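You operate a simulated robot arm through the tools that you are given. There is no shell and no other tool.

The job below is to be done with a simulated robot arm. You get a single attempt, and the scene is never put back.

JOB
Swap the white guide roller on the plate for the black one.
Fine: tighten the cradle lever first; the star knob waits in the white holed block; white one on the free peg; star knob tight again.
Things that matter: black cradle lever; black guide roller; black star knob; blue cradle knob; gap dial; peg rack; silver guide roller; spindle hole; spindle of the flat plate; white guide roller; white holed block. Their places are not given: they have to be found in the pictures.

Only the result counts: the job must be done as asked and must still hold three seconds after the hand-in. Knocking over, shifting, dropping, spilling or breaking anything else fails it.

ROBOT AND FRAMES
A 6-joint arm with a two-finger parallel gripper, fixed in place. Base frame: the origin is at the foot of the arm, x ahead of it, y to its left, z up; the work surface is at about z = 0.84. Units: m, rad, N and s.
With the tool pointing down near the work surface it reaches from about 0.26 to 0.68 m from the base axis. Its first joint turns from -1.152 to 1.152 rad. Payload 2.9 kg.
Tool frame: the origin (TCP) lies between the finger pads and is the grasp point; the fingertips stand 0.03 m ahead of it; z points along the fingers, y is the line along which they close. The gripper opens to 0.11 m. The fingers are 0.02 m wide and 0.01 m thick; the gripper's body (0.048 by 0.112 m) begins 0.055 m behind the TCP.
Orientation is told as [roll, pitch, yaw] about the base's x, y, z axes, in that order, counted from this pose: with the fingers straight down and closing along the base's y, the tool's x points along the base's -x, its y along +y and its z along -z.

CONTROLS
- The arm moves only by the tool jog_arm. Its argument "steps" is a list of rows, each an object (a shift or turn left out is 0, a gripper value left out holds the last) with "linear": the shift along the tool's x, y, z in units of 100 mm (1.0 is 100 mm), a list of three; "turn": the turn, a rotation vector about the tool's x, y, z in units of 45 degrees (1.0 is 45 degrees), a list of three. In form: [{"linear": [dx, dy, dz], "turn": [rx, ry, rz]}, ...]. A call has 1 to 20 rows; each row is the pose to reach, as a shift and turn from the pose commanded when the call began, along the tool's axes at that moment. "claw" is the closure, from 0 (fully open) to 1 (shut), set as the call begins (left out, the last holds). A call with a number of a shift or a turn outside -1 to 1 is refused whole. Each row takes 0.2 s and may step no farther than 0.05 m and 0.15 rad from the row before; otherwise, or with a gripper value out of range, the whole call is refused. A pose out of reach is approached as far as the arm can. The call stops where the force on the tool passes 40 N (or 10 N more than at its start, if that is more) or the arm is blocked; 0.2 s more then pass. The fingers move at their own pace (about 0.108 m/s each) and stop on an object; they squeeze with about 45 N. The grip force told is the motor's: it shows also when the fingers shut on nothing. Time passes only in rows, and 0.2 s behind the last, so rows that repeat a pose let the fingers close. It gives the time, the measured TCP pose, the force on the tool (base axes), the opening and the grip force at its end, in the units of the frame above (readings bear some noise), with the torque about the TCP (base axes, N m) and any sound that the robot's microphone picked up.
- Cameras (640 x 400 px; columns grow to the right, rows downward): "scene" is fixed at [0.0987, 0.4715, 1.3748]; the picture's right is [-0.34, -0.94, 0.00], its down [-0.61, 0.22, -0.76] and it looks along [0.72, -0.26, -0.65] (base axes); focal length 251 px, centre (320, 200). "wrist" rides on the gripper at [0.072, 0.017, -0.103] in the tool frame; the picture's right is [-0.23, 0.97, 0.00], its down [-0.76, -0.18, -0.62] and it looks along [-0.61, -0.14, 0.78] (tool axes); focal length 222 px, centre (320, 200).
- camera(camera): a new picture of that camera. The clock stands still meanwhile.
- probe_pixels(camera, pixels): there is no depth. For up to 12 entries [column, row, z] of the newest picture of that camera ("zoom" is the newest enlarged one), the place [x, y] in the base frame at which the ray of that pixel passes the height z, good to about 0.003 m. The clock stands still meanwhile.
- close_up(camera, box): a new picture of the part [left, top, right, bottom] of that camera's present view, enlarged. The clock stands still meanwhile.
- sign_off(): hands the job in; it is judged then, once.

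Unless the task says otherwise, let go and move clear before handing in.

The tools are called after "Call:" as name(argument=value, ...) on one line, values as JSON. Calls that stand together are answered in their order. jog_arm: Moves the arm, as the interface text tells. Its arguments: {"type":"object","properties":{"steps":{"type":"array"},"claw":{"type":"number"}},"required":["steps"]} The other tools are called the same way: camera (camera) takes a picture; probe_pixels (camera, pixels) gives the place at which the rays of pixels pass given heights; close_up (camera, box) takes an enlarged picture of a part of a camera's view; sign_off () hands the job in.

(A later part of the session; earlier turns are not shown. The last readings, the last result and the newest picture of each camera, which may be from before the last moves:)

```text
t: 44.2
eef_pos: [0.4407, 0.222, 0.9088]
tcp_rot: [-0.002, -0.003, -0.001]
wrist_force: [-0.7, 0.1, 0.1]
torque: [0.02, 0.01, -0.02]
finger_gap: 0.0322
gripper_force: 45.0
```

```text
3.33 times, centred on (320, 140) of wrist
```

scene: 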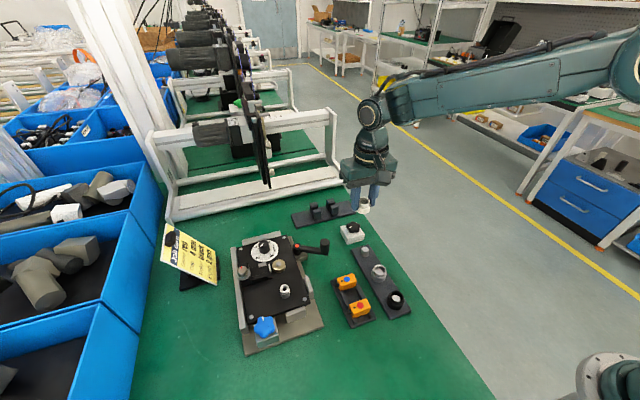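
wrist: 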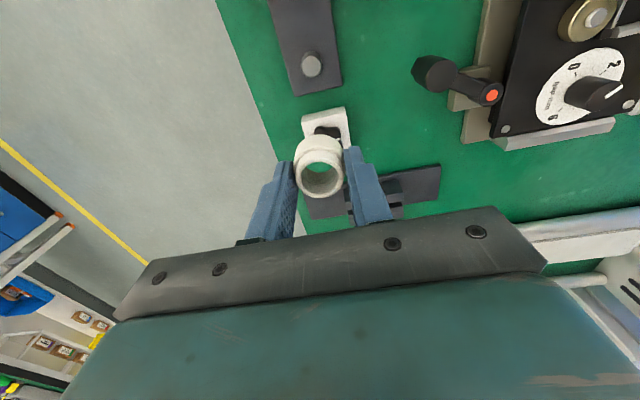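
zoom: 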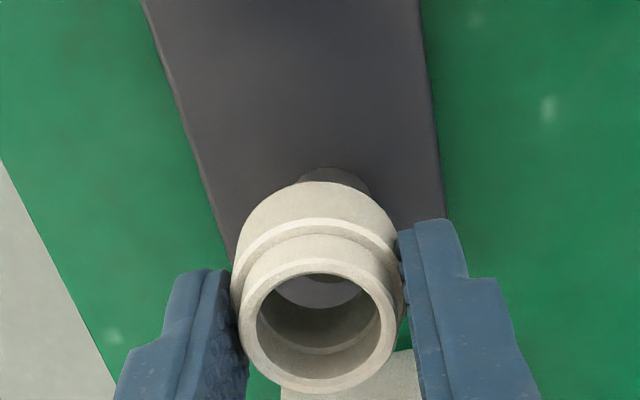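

The roller at zoom col ≈317 sits a little to the right of the peg at col ≈297. Corrected for perspective that is about 2.5 mm too far toward −y, and the wrist view agrees. I'll shift +2.5 mm in y and look again.

Call:
jog_arm(steps=[{"linear": [0, 0.025, 0]}])

Call:
close_up(camera="scene", box=[350, 225, 385, 260])

Call:
close_up(camera="wrist", box=[280, 120, 360, 190])

```text
t: 44.6
eef_pos: [0.4416, 0.2255, 0.9086]
tcp_rot: [-0.002, -0.002, 0.0]
wrist_force: [-0.5, 0.1, 0.2]
torque: [-0.01, -0.01, 0.01]
finger_gap: 0.0323
gripper_force: 45.2
```

```text
11.43 times, centred on (368, 242) of scene
```

zoom: 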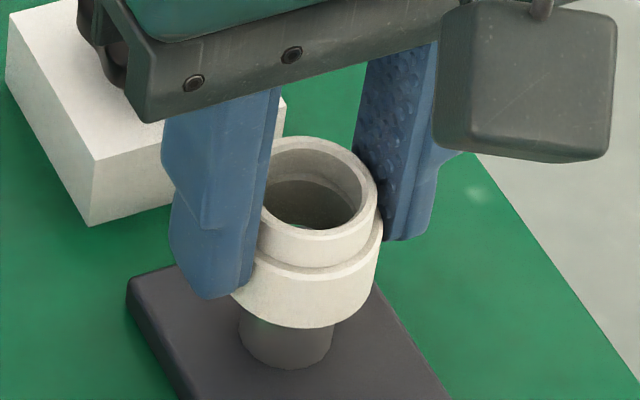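

```text
5.71 times, centred on (320, 155) of wrist
```

zoom: 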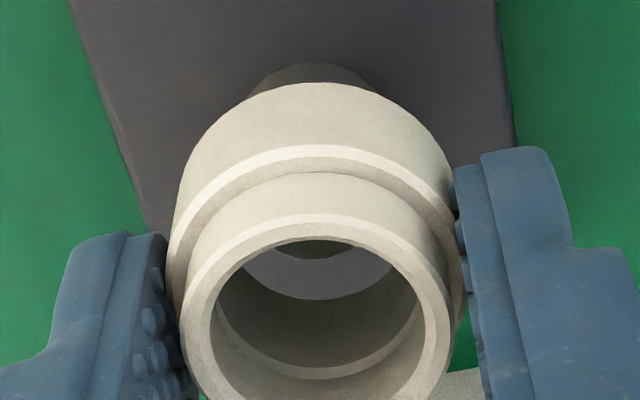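

The roller and peg now line up in both views: in the wrist zoom, peg ≈ 312–318 against roller ≈ 315. I'll lower slowly onto the peg.

Call:
jog_arm(steps=[{"linear": [-0.003, 0, 0.03]}, {"linear": [-0.003, 0, 0.06]}, {"linear": [-0.003, 0, 0.09]}, {"linear": [-0.003, 0, 0.12]}])

Call:
close_up(camera="scene", box=[350, 225, 385, 260])

```text
t: 45.6
eef_pos: [0.4424, 0.2263, 0.8969]
tcp_rot: [-0.003, 0.0, 0.001]
wrist_force: [-1.3, -5.1, 1.5]
torque: [-0.17, 0.0, 0.05]
finger_gap: 0.0323
gripper_force: 44.9
```

```text
11.43 times, centred on (368, 242) of scene
```

zoom: 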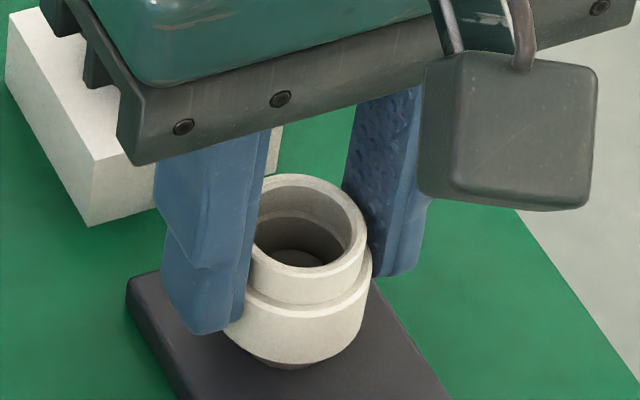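

The peg has entered the bore (a disc is visible inside at zoom (300,258)) with only −5 N in y. I'll ease 0.6 mm toward −y and continue down until it seats.

Call:
jog_arm(steps=[{"linear": [0, -0.006, 0.02]}, {"linear": [0, -0.006, 0.04]}, {"linear": [0, -0.006, 0.06]}, {"linear": [0, -0.006, 0.08]}])

Call:
close_up(camera="scene", box=[350, 225, 385, 260])

```text
t: 46.6
eef_pos: [0.4421, 0.225, 0.8884]
tcp_rot: [-0.001, -0.001, 0.0]
wrist_force: [0.5, -0.1, 0.1]
torque: [-0.02, -0.01, 0.01]
finger_gap: 0.0324
gripper_force: 44.8
```

```text
11.43 times, centred on (368, 242) of scene
```

zoom: 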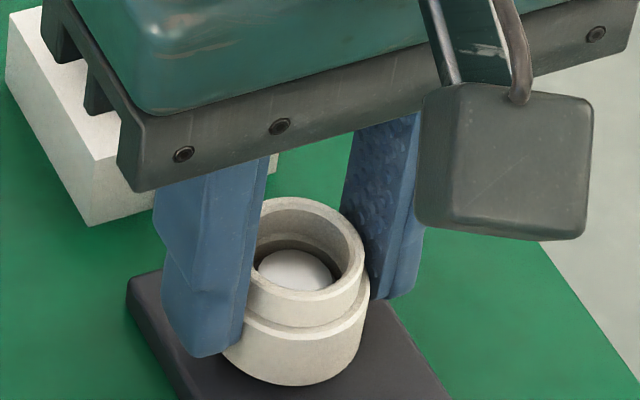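

No force yet and the peg is well inside. I'll keep lowering in 1 mm steps.

Call:
jog_arm(steps=[{"linear": [0, 0, 0.01]}, {"linear": [0, 0, 0.02]}, {"linear": [0, 0, 0.03]}])

```text
t: 47.4
eef_pos: [0.4428, 0.2258, 0.8848]
tcp_rot: [-0.002, -0.003, 0.001]
wrist_force: [-1.1, -0.9, 4.7]
torque: [0.0, 0.06, 0.03]
finger_gap: 0.0324
gripper_force: 45.2
```

Call:
jog_arm(steps=[{"linear": [0, 0, 0.005]}, {"linear": [0, 0, 0.01]}])

Call:
close_up(camera="scene", box=[350, 225, 385, 260])

```text
t: 48.0
eef_pos: [0.4424, 0.2248, 0.886]
tcp_rot: [-0.002, -0.005, 0.0]
wrist_force: [-3.4, -5.3, 22.9]
torque: [-0.08, 0.33, 0.07]
finger_gap: 0.0321
gripper_force: 44.9
```

```text
11.43 times, centred on (368, 242) of scene
```

zoom: 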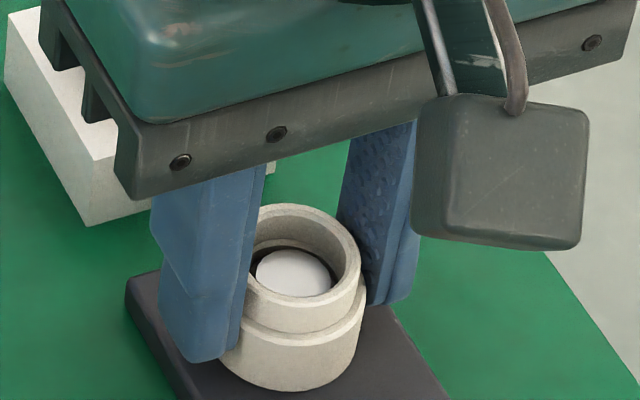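

Fz is 23 N, so the white roller is seated on the rack. I'll unload slightly, open and rise.

Call:
jog_arm(steps=[{"linear": [0, 0.003, -0.006]}, {"linear": [0, 0.003, -0.012]}])

Call:
jog_arm(steps=[{"linear": [0, 0, 0]}, {"linear": [0, 0, 0]}], claw=0.5)

Call:
jog_arm(steps=[{"linear": [0, 0, -0.15]}, {"linear": [0, 0, -0.4]}, {"linear": [0, 0, -0.8]}, {"linear": [0, 0, -1.0]}])

Call:
camera(camera="wrist")

Call:
close_up(camera="scene", box=[340, 220, 425, 320])

```text
t: 48.6
eef_pos: [0.442, 0.2256, 0.8869]
tcp_rot: [-0.001, -0.003, 0.0]
wrist_force: [2.8, -5.7, 15.1]
torque: [-0.02, -0.04, 0.01]
finger_gap: 0.0324
gripper_force: 44.2
```

```text
t: 49.2
eef_pos: [0.4416, 0.2262, 0.8858]
tcp_rot: [-0.003, -0.002, 0.001]
wrist_force: [0.2, 0.1, -0.2]
torque: [0.02, 0.0, 0.0]
finger_gap: 0.0551
gripper_force: 0.2
```

```text
t: 50.2
eef_pos: [0.4408, 0.2284, 0.9867]
tcp_rot: [-0.003, -0.001, 0.001]
wrist_force: [0.4, 0.3, -0.4]
torque: [-0.01, -0.02, -0.04]
finger_gap: 0.0551
gripper_force: 0.1
```

```text
taken
```

wrist: 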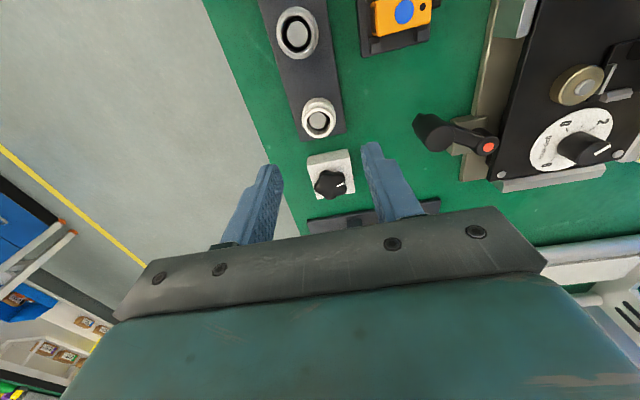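

```text
4.00 times, centred on (382, 270) of scene
```

zoom: 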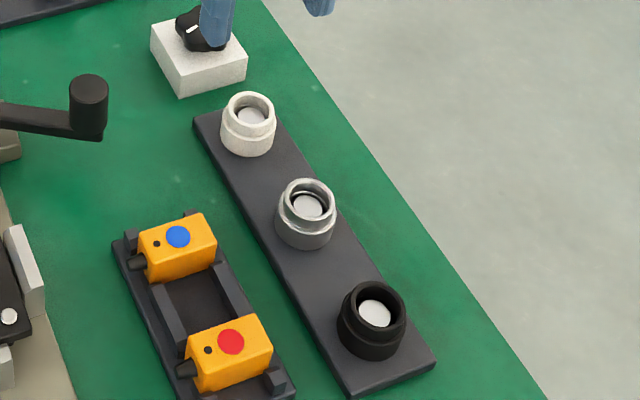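

The white roller is on the formerly free peg. Next is the black roller near (0.300, 0.2245), so I'll move back along the rack and view it from above.

Call:
jog_arm(steps=[{"linear": [0.3, -0.02, 0]}, {"linear": [0.6, -0.04, 0]}, {"linear": [0.9, -0.05, 0]}])

Call:
camera(camera="wrist")

Call:
close_up(camera="scene", box=[375, 275, 420, 320])

```text
t: 51.0
eef_pos: [0.3516, 0.2193, 0.9871]
tcp_rot: [-0.003, -0.003, -0.002]
wrist_force: [1.3, -1.2, -0.2]
torque: [-0.01, -0.01, 0.05]
finger_gap: 0.0551
gripper_force: 0.1
```

```text
taken
```

wrist: 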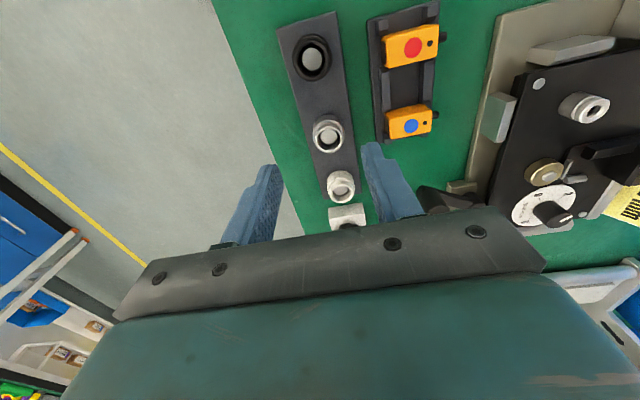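

```text
8.89 times, centred on (398, 298) of scene
```

zoom: 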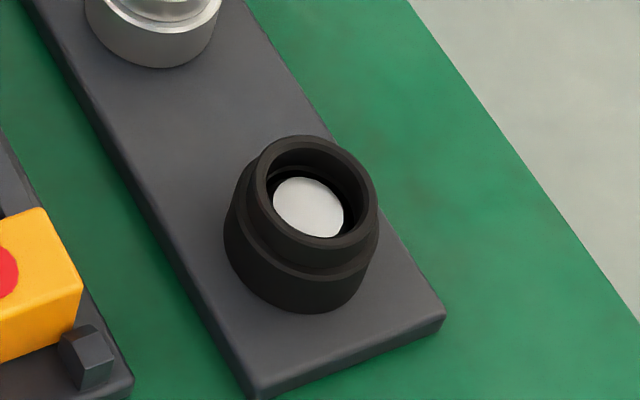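

Call:
close_up(camera="wrist", box=[275, 25, 350, 95])

Call:
probe_pixels(camera="wrist", pixels=[[313, 59, 0.867], [313, 59, 0.867], [313, 59, 0.867], [313, 59, 0.867], [340.5, 186, 0.867], [340.5, 186, 0.867]])

```text
5.71 times, centred on (312, 60) of wrist
```

zoom: 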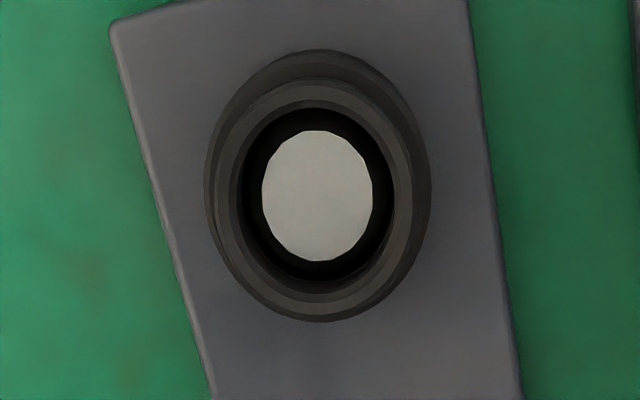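

```text
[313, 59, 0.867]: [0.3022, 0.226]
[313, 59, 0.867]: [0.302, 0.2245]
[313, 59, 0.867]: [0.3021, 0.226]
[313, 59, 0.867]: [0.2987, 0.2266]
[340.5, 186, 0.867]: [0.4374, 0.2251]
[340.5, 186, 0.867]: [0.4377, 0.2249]
```

The black roller's peg is at ≈ (0.3015, 0.2244). I'll move over it and down to z ≈ 0.93 to verify the centring.

Call:
jog_arm(steps=[{"linear": [0.25, 0.025, 0]}, {"linear": [0.497, 0.05, 0.1]}, {"linear": [0.497, 0.05, 0.4]}, {"linear": [0.497, 0.05, 0.57]}], claw=0.5)

Call:
close_up(camera="wrist", box=[240, 80, 400, 200])

Call:
close_up(camera="scene", box=[360, 250, 430, 320])

```text
t: 52.0
eef_pos: [0.3017, 0.2259, 0.9285]
tcp_rot: [-0.002, -0.004, 0.0]
wrist_force: [-0.7, -0.6, 0.5]
torque: [-0.01, 0.02, -0.01]
finger_gap: 0.0553
gripper_force: 0.1
```

```text
3.33 times, centred on (320, 140) of wrist
```

zoom: 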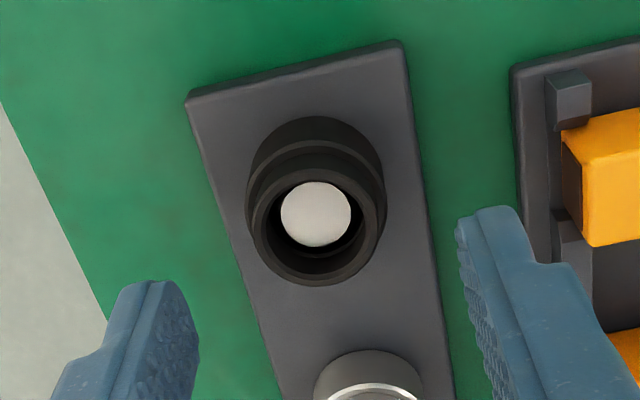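

```text
5.71 times, centred on (395, 285) of scene
```

zoom: 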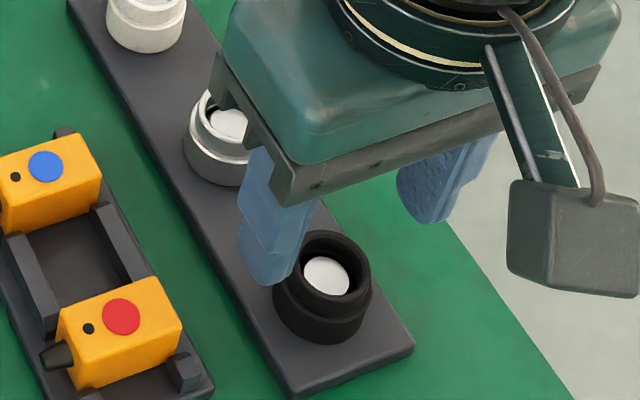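

It is centred within about 1 mm, with 12 mm clearance to the sensor holder. I'll descend to the grip height of 0.886.

Call:
jog_arm(steps=[{"linear": [-0.01, -0.005, 0.15]}, {"linear": [-0.01, -0.005, 0.3]}, {"linear": [-0.01, -0.005, 0.425]}], claw=0.55)

Call:
close_up(camera="wrist", box=[240, 80, 400, 200])

```text
t: 52.8
eef_pos: [0.3034, 0.2256, 0.8871]
tcp_rot: [-0.001, -0.001, -0.002]
wrist_force: [-0.3, 0.0, -0.2]
torque: [0.03, 0.0, -0.01]
finger_gap: 0.0494
gripper_force: 0.0
```

```text
3.33 times, centred on (320, 140) of wrist
```

zoom: 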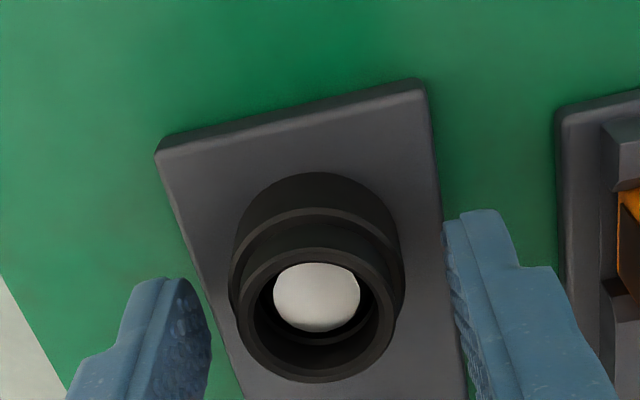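

The fingers are around the black roller with nothing touched. I'll close on it.

Call:
jog_arm(steps=[{"linear": [0, 0, 0]}, {"linear": [0, 0, 0]}, {"linear": [0, 0, 0]}], claw=1)

Call:
jog_arm(steps=[{"linear": [0, 0, -0.05]}, {"linear": [0, 0, -0.1]}, {"linear": [0, 0, -0.2]}, {"linear": [0, 0, -0.3]}, {"linear": [0, 0, -0.4]}])

Call:
close_up(camera="wrist", box=[240, 80, 400, 200])

Call:
close_up(camera="scene", box=[360, 250, 430, 320])

```text
t: 53.6
eef_pos: [0.3033, 0.2258, 0.8878]
tcp_rot: [-0.004, -0.003, -0.001]
wrist_force: [-0.3, 0.0, 0.1]
torque: [-0.05, 0.03, 0.0]
finger_gap: 0.0326
gripper_force: 45.4
```

```text
t: 54.8
eef_pos: [0.3018, 0.2252, 0.9279]
tcp_rot: [-0.002, -0.002, 0.001]
wrist_force: [-0.2, 0.6, -0.7]
torque: [0.0, 0.0, 0.01]
finger_gap: 0.0326
gripper_force: 45.2
```

```text
3.33 times, centred on (320, 140) of wrist
```

zoom: 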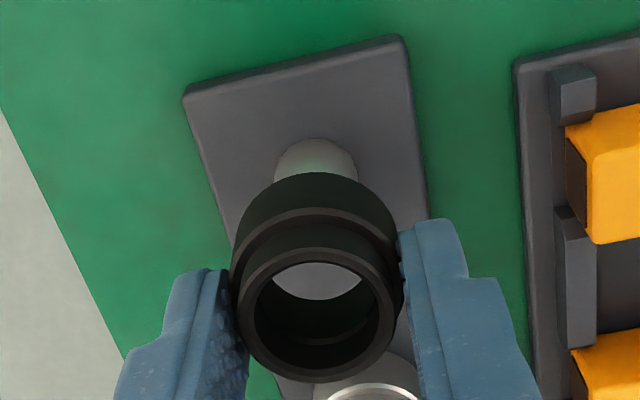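

```text
5.71 times, centred on (395, 285) of scene
```

zoom: 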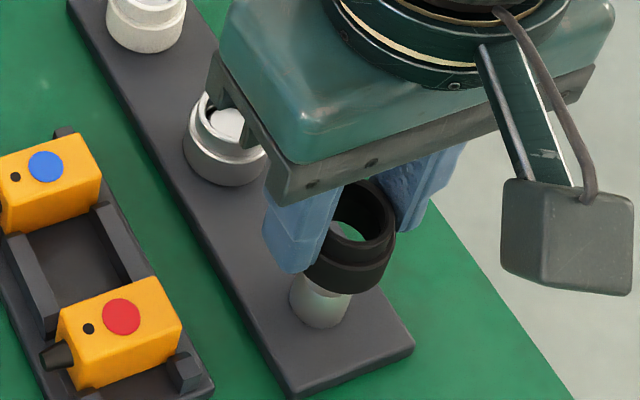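

The black roller is lifted off its peg. I'll raise it and carry it over to the spindle at TCP ≈ (0.3868, 0.445).

Call:
jog_arm(steps=[{"linear": [0, 0, -0.4]}, {"linear": [0, 0, -0.7]}, {"linear": [-0.2, 0.4, -0.7]}, {"linear": [-0.35, 0.8, -0.7]}, {"linear": [-0.4, 1.0, -0.7]}])

Call:
jog_arm(steps=[{"linear": [-0.2, 0.4, 0]}, {"linear": [-0.4, 0.8, 0]}, {"linear": [-0.45, 1.0, 0]}])

Call:
jog_arm(steps=[{"linear": [0, 0.1, 0]}, {"linear": [0, 0.198, 0]}, {"linear": [0, 0.198, 0]}])

Call:
close_up(camera="wrist", box=[240, 80, 400, 200])

Call:
camera(camera="scene")

```text
t: 56.0
eef_pos: [0.3427, 0.3275, 0.9949]
tcp_rot: [-0.004, -0.001, 0.001]
wrist_force: [0.5, 0.1, 0.2]
torque: [0.03, -0.01, 0.04]
finger_gap: 0.0324
gripper_force: 45.0
```

```text
t: 56.8
eef_pos: [0.3896, 0.4264, 0.9964]
tcp_rot: [-0.003, -0.003, 0.0]
wrist_force: [-0.3, -0.1, -0.3]
torque: [-0.01, 0.02, -0.02]
finger_gap: 0.0326
gripper_force: 44.8
```

```text
t: 57.6
eef_pos: [0.389, 0.4455, 0.9954]
tcp_rot: [-0.002, -0.002, 0.0]
wrist_force: [0.9, -0.6, -0.5]
torque: [0.02, -0.02, -0.01]
finger_gap: 0.0327
gripper_force: 45.2
```

```text
3.33 times, centred on (320, 140) of wrist
```

zoom: 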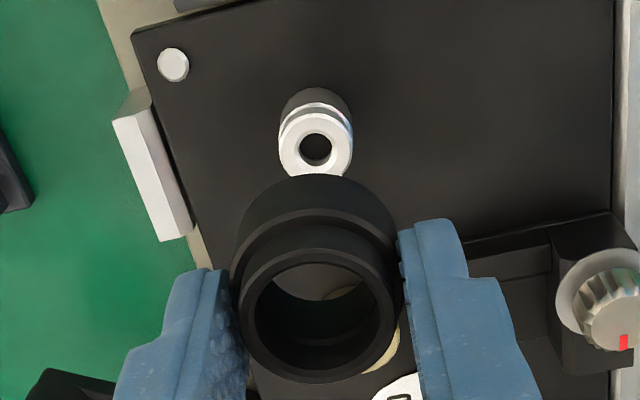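

```text
taken
```

scene: 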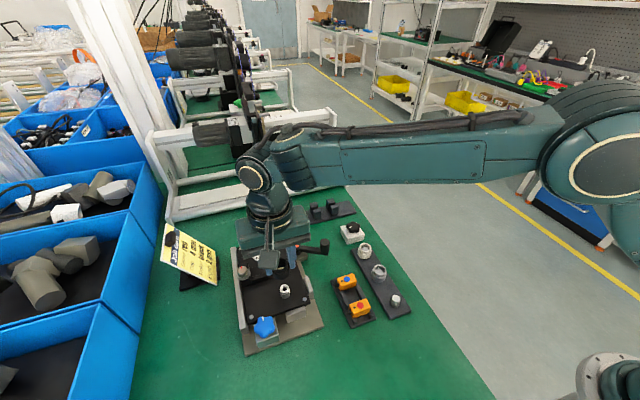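

The spindle shows at wrist zoom (316,148), computing to within about 1 mm of the tool axis, and the roller's own offset matches. I'll lower to z ≈ 0.942, just above the spindle top, and check.

Call:
jog_arm(steps=[{"linear": [0, -0.003, 0.2]}, {"linear": [0, -0.003, 0.4]}, {"linear": [0, -0.003, 0.53]}])

Call:
close_up(camera="wrist", box=[280, 110, 360, 190])

Call:
close_up(camera="scene", box=[265, 260, 310, 310])

```text
t: 58.4
eef_pos: [0.3884, 0.4459, 0.9426]
tcp_rot: [-0.002, -0.003, 0.0]
wrist_force: [0.0, 0.0, -0.2]
torque: [-0.01, 0.02, -0.05]
finger_gap: 0.0325
gripper_force: 44.8
```

```text
5.00 times, centred on (320, 150) of wrist
```

zoom: 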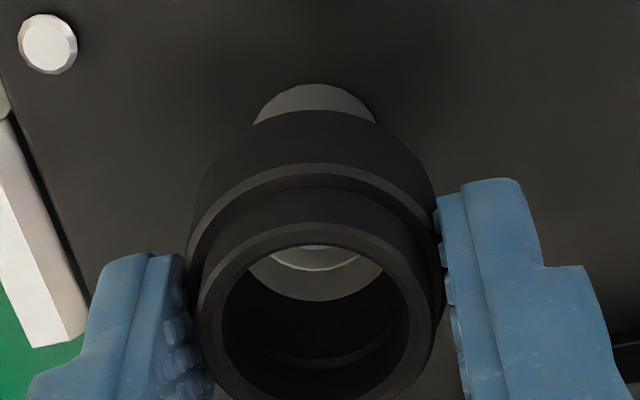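

```text
8.00 times, centred on (288, 285) of scene
```

zoom: 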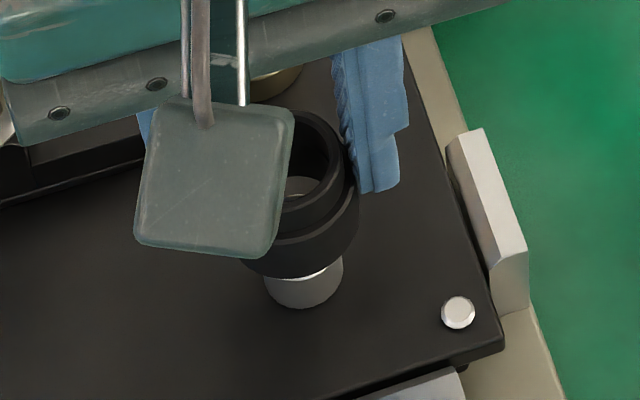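

In the wrist zoom the spindle (col ≈ 315) is centred on the roller (col ≈ 316), and along x I estimate the roller needs about +0.7 mm. I'll apply that and lower gently.

Call:
jog_arm(steps=[{"linear": [-0.007, -0.003, 0.03]}, {"linear": [-0.007, -0.003, 0.06]}, {"linear": [-0.007, -0.003, 0.09]}, {"linear": [-0.007, -0.003, 0.12]}, {"linear": [-0.007, -0.003, 0.15]}])

Call:
close_up(camera="scene", box=[265, 260, 310, 310])

```text
t: 59.6
eef_pos: [0.3894, 0.4455, 0.9274]
tcp_rot: [-0.001, -0.001, 0.0]
wrist_force: [0.2, 0.2, -0.8]
torque: [0.03, 0.02, 0.02]
finger_gap: 0.0321
gripper_force: 44.3
```

```text
8.00 times, centred on (288, 285) of scene
```

zoom: 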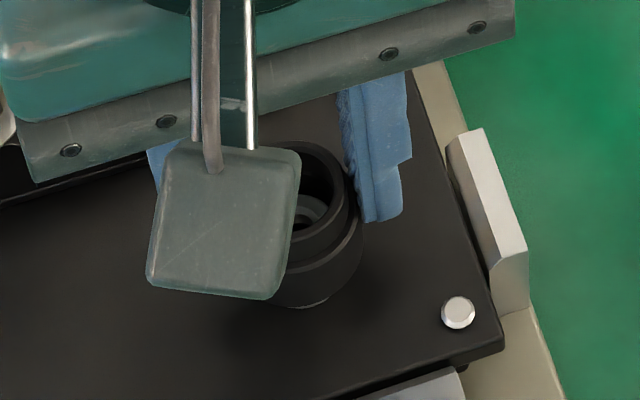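

The roller slid onto the spindle without force. I'll continue down until it seats on the plate.

Call:
jog_arm(steps=[{"linear": [0, 0, 0.03]}, {"linear": [0, 0, 0.05]}, {"linear": [0, 0, 0.07]}, {"linear": [0, 0, 0.09]}, {"linear": [0, 0, 0.1]}])

```text
t: 60.8
eef_pos: [0.389, 0.4447, 0.9179]
tcp_rot: [-0.003, -0.001, 0.0]
wrist_force: [0.4, 0.1, -1.3]
torque: [0.01, -0.03, 0.02]
finger_gap: 0.0326
gripper_force: 44.8
```

Call:
jog_arm(steps=[{"linear": [0, 0, 0.01]}, {"linear": [0, 0, 0.02]}, {"linear": [0, 0, 0.03]}])

```text
t: 61.6
eef_pos: [0.39, 0.4449, 0.9157]
tcp_rot: [-0.002, -0.003, 0.0]
wrist_force: [-3.5, -5.1, 10.7]
torque: [-0.06, 0.16, 0.05]
finger_gap: 0.0323
gripper_force: 44.9
```

Fz is +10.7 N at z ≈ 0.9157, which matches the roller seated on the plate. I'll unload a little, open and rise.

Call:
jog_arm(steps=[{"linear": [0, 0, -0.005]}, {"linear": [0, 0, -0.008]}])

Call:
jog_arm(steps=[{"linear": [0, 0, 0]}, {"linear": [0, 0, 0]}], claw=0.55)

Call:
jog_arm(steps=[{"linear": [0, 0, -0.15]}, {"linear": [0, 0, -0.4]}, {"linear": [0, 0, -0.8]}])

Call:
close_up(camera="scene", box=[260, 255, 320, 315])

Call:
camera(camera="wrist")

```text
t: 62.2
eef_pos: [0.3896, 0.4441, 0.9158]
tcp_rot: [-0.003, -0.004, 0.0]
wrist_force: [-4.9, -4.1, 13.0]
torque: [0.06, 0.19, 0.0]
finger_gap: 0.032
gripper_force: 45.6
```

```text
t: 62.8
eef_pos: [0.3888, 0.4443, 0.9152]
tcp_rot: [-0.003, -0.002, 0.002]
wrist_force: [-0.7, 0.1, -0.2]
torque: [-0.01, -0.01, 0.02]
finger_gap: 0.0492
gripper_force: 0.0
```

```text
t: 63.6
eef_pos: [0.391, 0.4439, 0.9942]
tcp_rot: [-0.003, -0.002, 0.001]
wrist_force: [0.3, 0.2, 0.4]
torque: [0.0, -0.04, 0.02]
finger_gap: 0.0493
gripper_force: 0.0
```

```text
6.67 times, centred on (290, 285) of scene
```

zoom: 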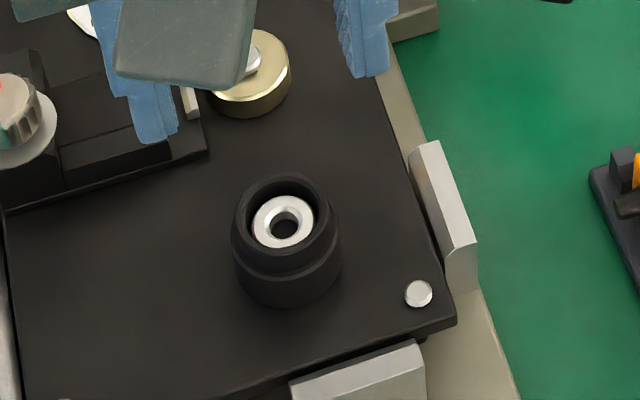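

```text
taken
```

wrist: 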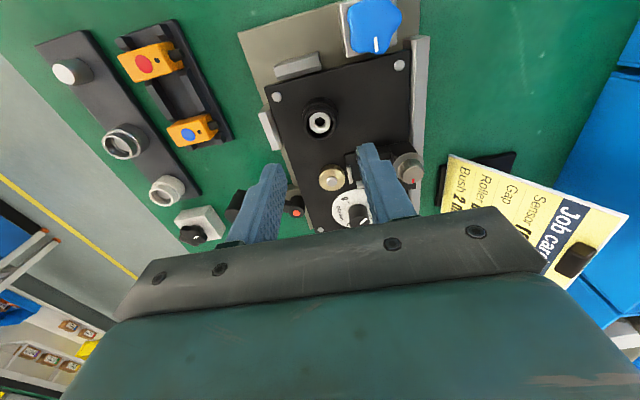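

The black roller is seated on the spindle in the scene zoom (287,235), with the spindle hole visible inside. Now I'll fetch the star knob, turning to yaw ≈ +2.60 on the way so there is plenty of clockwise travel for tightening.

Call:
jog_arm(steps=[{"linear": [-0.06, -0.11, 0], "turn": [0, 0, -0.166]}, {"linear": [-0.12, -0.22, 0], "turn": [0, 0, -0.332]}, {"linear": [-0.18, -0.33, 0], "turn": [0, 0, -0.497]}, {"linear": [-0.24, -0.44, 0], "turn": [0, 0, -0.663]}, {"linear": [-0.3, -0.55, 0], "turn": [0, 0, -0.829]}], claw=0.5)

Call:
jog_arm(steps=[{"linear": [0.017, -0.125, 0], "turn": [0, 0, -0.166]}, {"linear": [0.034, -0.25, 0], "turn": [0, 0, -0.332]}, {"linear": [0.052, -0.375, 0], "turn": [0, 0, -0.497]}, {"linear": [0.069, -0.5, 0], "turn": [0, 0, -0.663]}, {"linear": [0.086, -0.626, 0], "turn": [0, 0, -0.829]}])

Call:
jog_arm(steps=[{"linear": [0.09, -0.09, 0], "turn": [0, 0, -0.166]}, {"linear": [0.18, -0.18, 0], "turn": [0, 0, -0.332]}, {"linear": [0.27, -0.27, 0], "turn": [0, 0, -0.497]}, {"linear": [0.36, -0.36, 0], "turn": [0, 0, -0.663]}, {"linear": [0.447, -0.446, 0], "turn": [0, 0, -0.829]}])

Call:
jog_arm(steps=[{"linear": [0.127, -0.015, 0], "turn": [0, 0, -0.166]}, {"linear": [0.254, -0.03, 0], "turn": [0, 0, -0.332]}, {"linear": [0.38, -0.045, 0], "turn": [0, 0, -0.497]}, {"linear": [0.507, -0.06, 0], "turn": [0, 0, -0.663]}, {"linear": [0.634, -0.076, 0], "turn": [0, 0, -0.829]}])

Call:
camera(camera="wrist")

Call:
camera(camera="scene")

```text
t: 64.8
eef_pos: [0.4196, 0.3906, 0.995]
tcp_rot: [-0.003, -0.001, 0.654]
wrist_force: [-0.7, -0.6, -0.8]
torque: [0.01, 0.03, 0.01]
finger_gap: 0.055
gripper_force: 0.0
```

```text
t: 66.0
eef_pos: [0.4498, 0.3353, 0.9951]
tcp_rot: [-0.004, 0.002, 1.306]
wrist_force: [-0.4, -0.2, -0.1]
torque: [0.0, 0.01, 0.0]
finger_gap: 0.0552
gripper_force: 0.0
```

```text
t: 67.2
eef_pos: [0.4827, 0.2811, 0.9976]
tcp_rot: [-0.003, 0.005, 1.957]
wrist_force: [-0.2, 0.5, -0.3]
torque: [0.02, -0.01, -0.04]
finger_gap: 0.0549
gripper_force: 0.0
```

```text
t: 68.4
eef_pos: [0.512, 0.2243, 0.9958]
tcp_rot: [0.002, 0.003, 2.609]
wrist_force: [-0.3, 0.2, -0.6]
torque: [-0.01, 0.0, 0.03]
finger_gap: 0.0547
gripper_force: 0.1
```

```text
taken
```

wrist: 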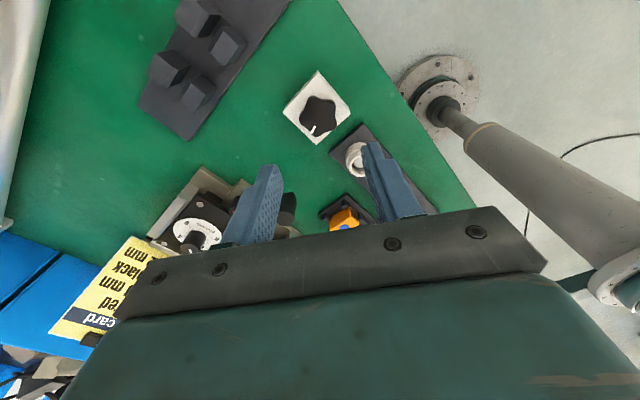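

```text
taken
```

scene: 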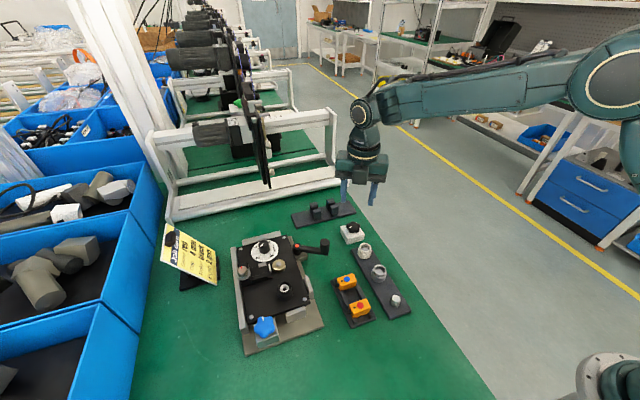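

Yaw 2.61 is reachable. The knob in the block shows at wrist (319,115), so I'll enlarge to work out its centre and lobes.

Call:
close_up(camera="wrist", box=[275, 65, 360, 150])

Call:
close_up(camera="scene", box=[335, 210, 370, 245])

```text
4.71 times, centred on (318, 108) of wrist
```

zoom: 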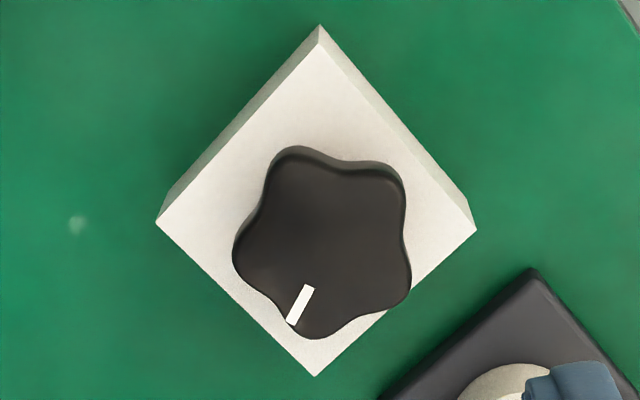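

```text
11.43 times, centred on (352, 228) of scene
```

zoom: 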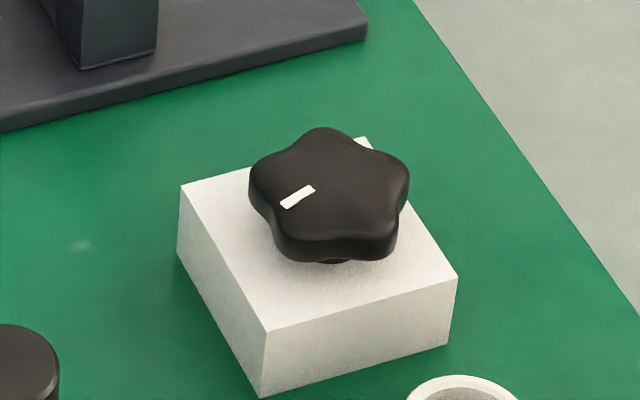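

The knob's lobe faces the left finger and a valley faces the right, so the grip axis fits, and its centre is ≈ 1 mm off in tool x and y. I'll descend in two stages with a small correction.

Call:
jog_arm(steps=[{"linear": [0.008, -0.006, 0.3]}, {"linear": [0.008, -0.006, 0.6]}, {"linear": [0.008, -0.006, 0.7]}])

Call:
close_up(camera="wrist", box=[240, 80, 400, 200])

Call:
close_up(camera="scene", box=[330, 195, 380, 250])

```text
t: 69.2
eef_pos: [0.5133, 0.2222, 0.9272]
tcp_rot: [-0.002, 0.005, 2.606]
wrist_force: [-0.3, -0.4, 0.7]
torque: [-0.01, 0.01, -0.02]
finger_gap: 0.055
gripper_force: 0.0
```

```text
3.33 times, centred on (320, 140) of wrist
```

zoom: 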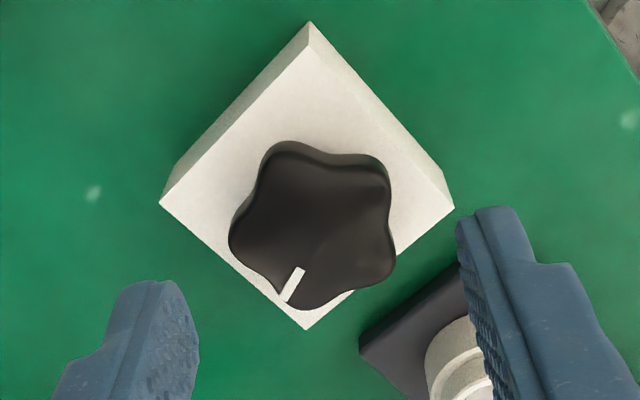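

```text
7.27 times, centred on (355, 222) of scene
```

zoom: 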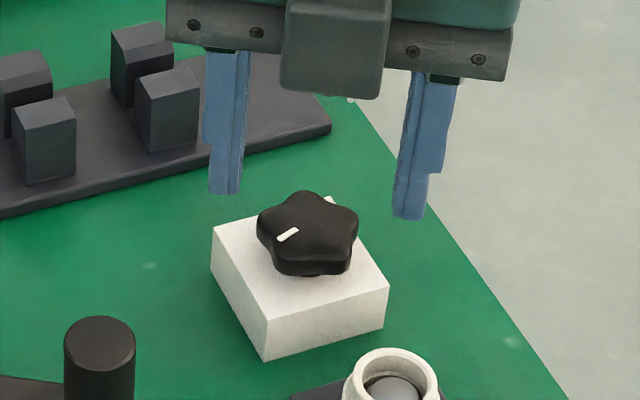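

Still well centred, and clear of the white roller. I'll descend the remaining 32 mm with a 1 mm correction.

Call:
jog_arm(steps=[{"linear": [0.008, -0.01, 0.11]}, {"linear": [0.008, -0.01, 0.22]}, {"linear": [0.008, -0.01, 0.325]}])

Call:
close_up(camera="scene", box=[335, 205, 375, 245])

Call:
close_up(camera="wrist", box=[240, 100, 400, 220])

```text
t: 70.0
eef_pos: [0.513, 0.2237, 0.8928]
tcp_rot: [0.0, 0.005, 2.604]
wrist_force: [-0.7, -0.4, 2.0]
torque: [0.0, 0.05, 0.04]
finger_gap: 0.0547
gripper_force: 0.0
```

```text
10.00 times, centred on (355, 225) of scene
```

zoom: 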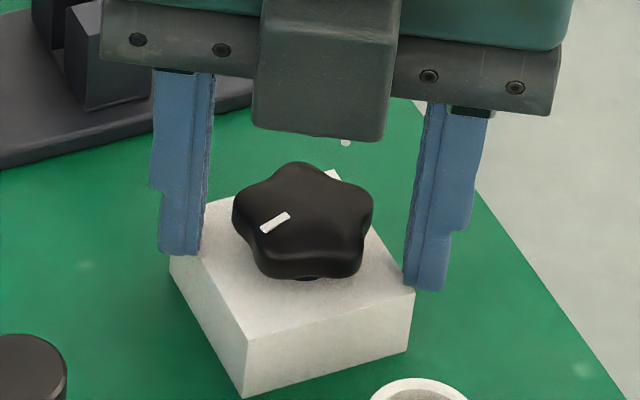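

```text
3.33 times, centred on (320, 160) of wrist
```

zoom: 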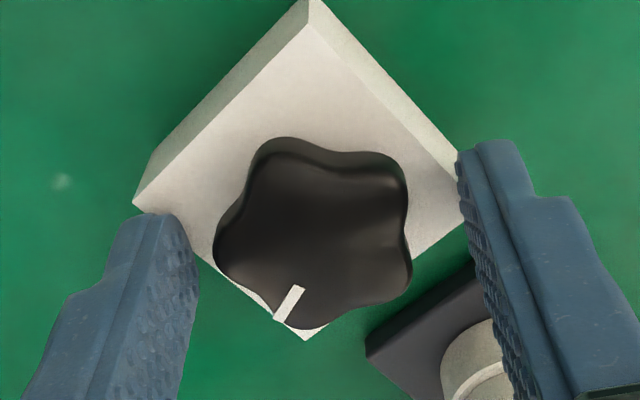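

Fz reads +2 N, so the tips may be close to the block. I'll raise 1.5 mm and then close on the knob.

Call:
jog_arm(steps=[{"linear": [0, 0, -0.015]}, {"linear": [0, 0, -0.015]}])

Call:
jog_arm(steps=[{"linear": [0, 0, 0]}, {"linear": [0, 0, 0]}, {"linear": [0, 0, 0]}], claw=1)

Call:
close_up(camera="scene", box=[335, 205, 375, 245])

Call:
close_up(camera="wrist", box=[240, 100, 400, 220])

```text
t: 70.6
eef_pos: [0.5136, 0.223, 0.8942]
tcp_rot: [0.002, 0.004, 2.604]
wrist_force: [-0.2, 0.9, -0.7]
torque: [-0.02, 0.02, -0.01]
finger_gap: 0.0551
gripper_force: 0.1
```

```text
t: 71.4
eef_pos: [0.5136, 0.223, 0.8953]
tcp_rot: [0.0, 0.003, 2.605]
wrist_force: [-0.5, 0.5, 0.3]
torque: [0.01, 0.0, 0.01]
finger_gap: 0.0353
gripper_force: 45.1
```

```text
10.00 times, centred on (355, 225) of scene
```

zoom: 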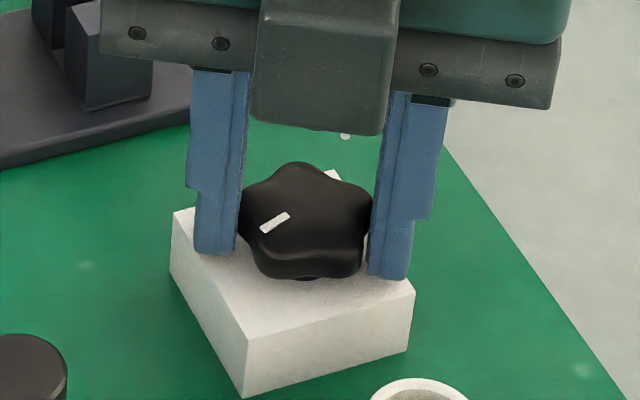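

```text
3.33 times, centred on (320, 160) of wrist
```

zoom: 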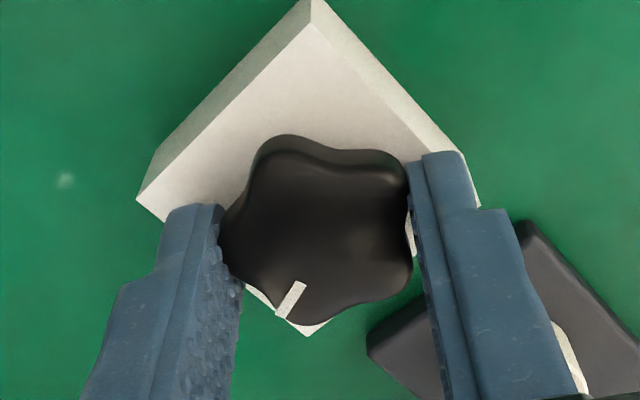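

Gripped at a 0.0353 m gap with no side force. I'll lift the knob straight up.

Call:
jog_arm(steps=[{"linear": [0, 0, -0.05]}, {"linear": [0, 0, -0.15]}, {"linear": [0, 0, -0.3]}, {"linear": [0, 0, -0.6]}, {"linear": [0, 0, -1.0]}])

Call:
close_up(camera="scene", box=[335, 165, 385, 245])

Call:
close_up(camera="wrist", box=[240, 100, 400, 220])

```text
t: 72.6
eef_pos: [0.5127, 0.2247, 0.9965]
tcp_rot: [0.002, 0.003, 2.604]
wrist_force: [-0.8, 0.0, -0.1]
torque: [0.01, -0.03, 0.02]
finger_gap: 0.035
gripper_force: 45.4
```

```text
5.00 times, centred on (360, 205) of scene
```

zoom: 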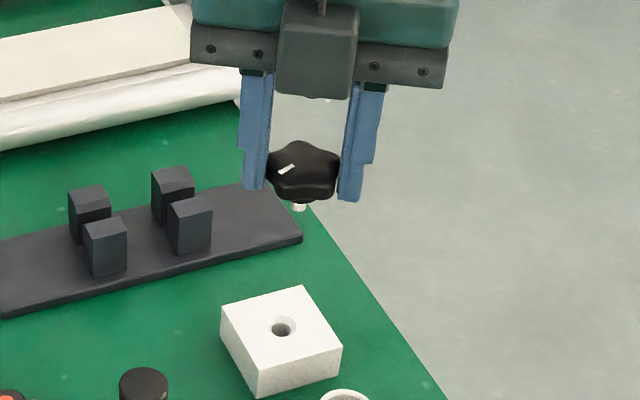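

```text
3.33 times, centred on (320, 160) of wrist
```

zoom: 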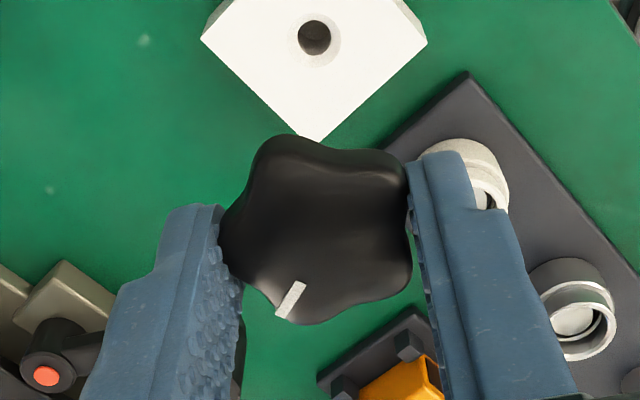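

The knob is free of the block. I'll carry it toward the spindle keeping yaw 2.60, to just short of it at safe height, then compare stud and spindle hole directly in the views.

Call:
jog_arm(steps=[{"linear": [-0.3, -0.3, -0.1]}, {"linear": [-0.6, -0.45, -0.1]}, {"linear": [-0.9, -0.6, -0.1]}])

Call:
camera(camera="scene")

```text
t: 73.4
eef_pos: [0.4683, 0.3249, 1.0026]
tcp_rot: [0.001, 0.004, 2.603]
wrist_force: [0.0, 0.2, -0.3]
torque: [0.0, 0.01, 0.0]
finger_gap: 0.0349
gripper_force: 45.4
```

```text
taken
```

scene: 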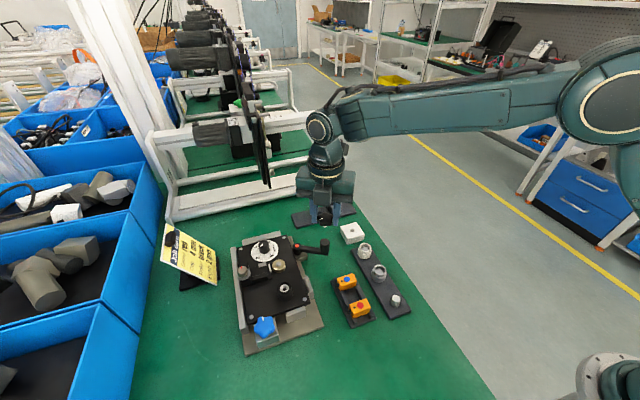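

Call:
jog_arm(steps=[{"linear": [-0.3, -0.13, 0]}, {"linear": [-0.6, -0.27, 0]}, {"linear": [-0.9, -0.4, 0]}])

Call:
jog_arm(steps=[{"linear": [-0.23, -0.105, 0]}, {"linear": [-0.458, -0.211, 0.0]}, {"linear": [-0.458, -0.211, 0.0]}])

Call:
close_up(camera="wrist", box=[240, 90, 400, 210])

Call:
close_up(camera="scene", box=[255, 220, 315, 310])

```text
t: 74.2
eef_pos: [0.4092, 0.4036, 1.0057]
tcp_rot: [0.002, 0.004, 2.606]
wrist_force: [-0.2, -0.8, -0.1]
torque: [-0.02, 0.01, 0.01]
finger_gap: 0.0352
gripper_force: 44.8
```

```text
t: 75.0
eef_pos: [0.3808, 0.4439, 1.0041]
tcp_rot: [0.0, 0.001, 2.606]
wrist_force: [0.0, -0.3, -0.4]
torque: [-0.02, 0.02, 0.01]
finger_gap: 0.035
gripper_force: 44.8
```

```text
3.33 times, centred on (320, 150) of wrist
```

zoom: 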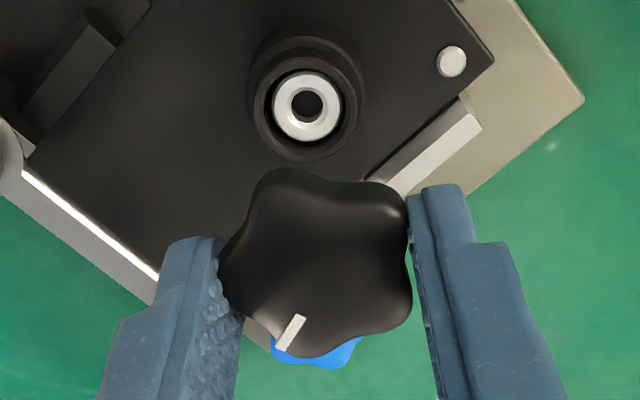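

```text
4.44 times, centred on (285, 265) of scene
```

zoom: 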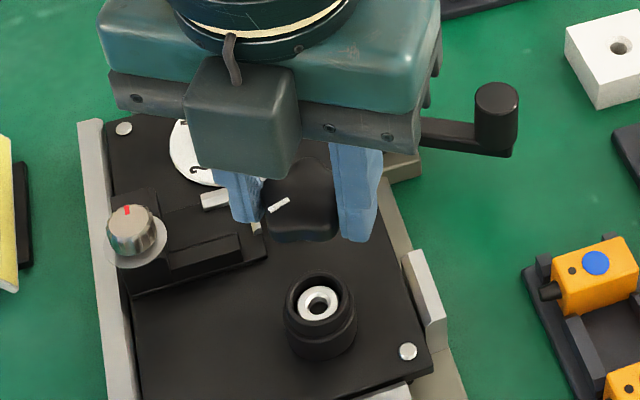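

The spindle hole shows at wrist zoom (307,104). Relative to the knob, the tool should shift about −4.2 mm in tool y and −1.2 mm in tool x. I'll do that and lower so the stud is about 8 mm above the hole.

Call:
jog_arm(steps=[{"linear": [-0.012, -0.042, 0.1]}, {"linear": [-0.012, -0.042, 0.3]}, {"linear": [-0.012, -0.042, 0.48]}, {"linear": [-0.012, -0.042, 0.48]}])

Call:
close_up(camera="scene", box=[265, 260, 305, 305])

Call:
close_up(camera="wrist", box=[270, 100, 370, 190])

```text
t: 76.0
eef_pos: [0.3844, 0.4502, 0.9558]
tcp_rot: [0.0, 0.004, 2.603]
wrist_force: [0.7, 0.0, -0.6]
torque: [-0.01, -0.05, -0.02]
finger_gap: 0.0351
gripper_force: 45.1
```

```text
8.89 times, centred on (285, 282) of scene
```

zoom: 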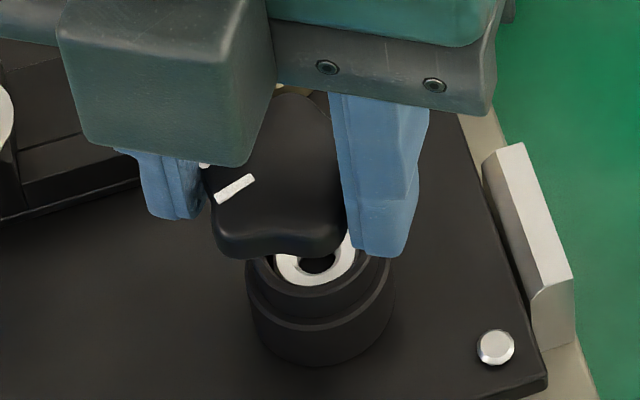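

```text
4.44 times, centred on (320, 145) of wrist
```

zoom: 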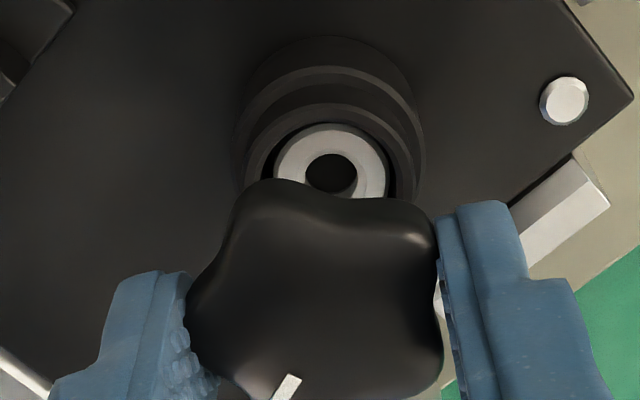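

The scene view suggests the knob axis (zoom col ≈ 279) is left of the spindle (col ≈ 316) by more than perspective allows. I'll zoom in further to find the stud's tip.

Call:
close_up(camera="scene", box=[272, 275, 296, 297])

```text
16.00 times, centred on (284, 286) of scene
```

zoom: 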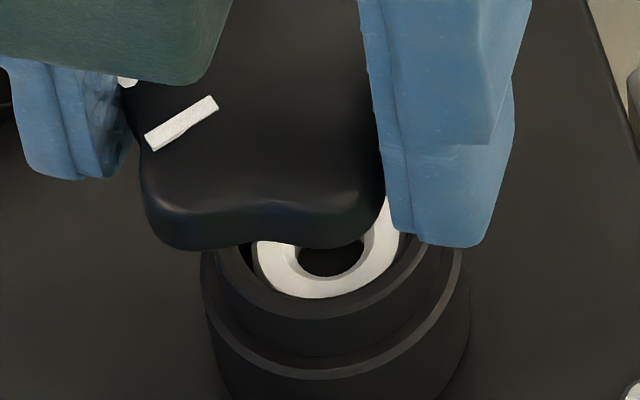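

The stud is hidden behind the front lobes, but the scene says the knob is about 4 mm too far to +y and the wrist about 2 mm. I'll shift −3.3 mm in base y and re-check both views.

Call:
jog_arm(steps=[{"linear": [0.017, 0.028, 0]}, {"linear": [0.017, 0.028, 0]}])

Call:
close_up(camera="scene", box=[272, 275, 296, 297])

Call:
close_up(camera="wrist", box=[270, 100, 370, 190])

```text
t: 76.6
eef_pos: [0.3828, 0.447, 0.9556]
tcp_rot: [0.0, 0.004, 2.604]
wrist_force: [0.2, -0.3, 0.5]
torque: [-0.01, -0.01, -0.03]
finger_gap: 0.0349
gripper_force: 45.1
```

```text
16.00 times, centred on (284, 286) of scene
```

zoom: 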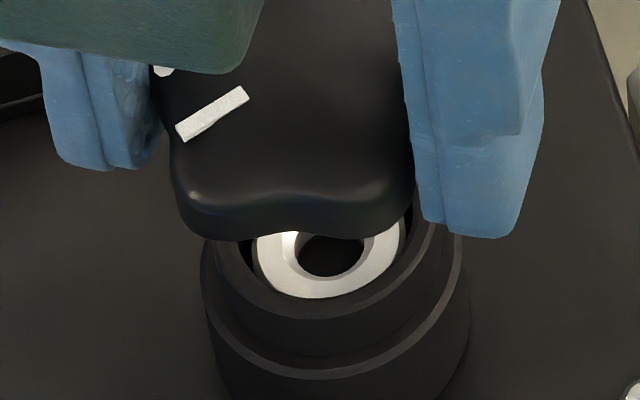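

```text
4.44 times, centred on (320, 145) of wrist
```

zoom: 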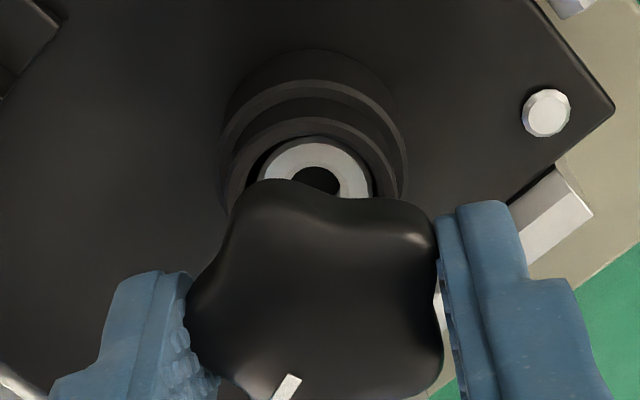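

Call:
close_up(camera="scene", box=[278, 284, 290, 294])

```text
16.00 times, centred on (284, 289) of scene
```

zoom: 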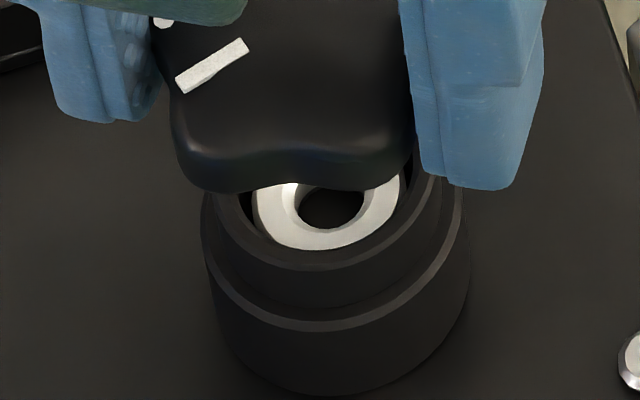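

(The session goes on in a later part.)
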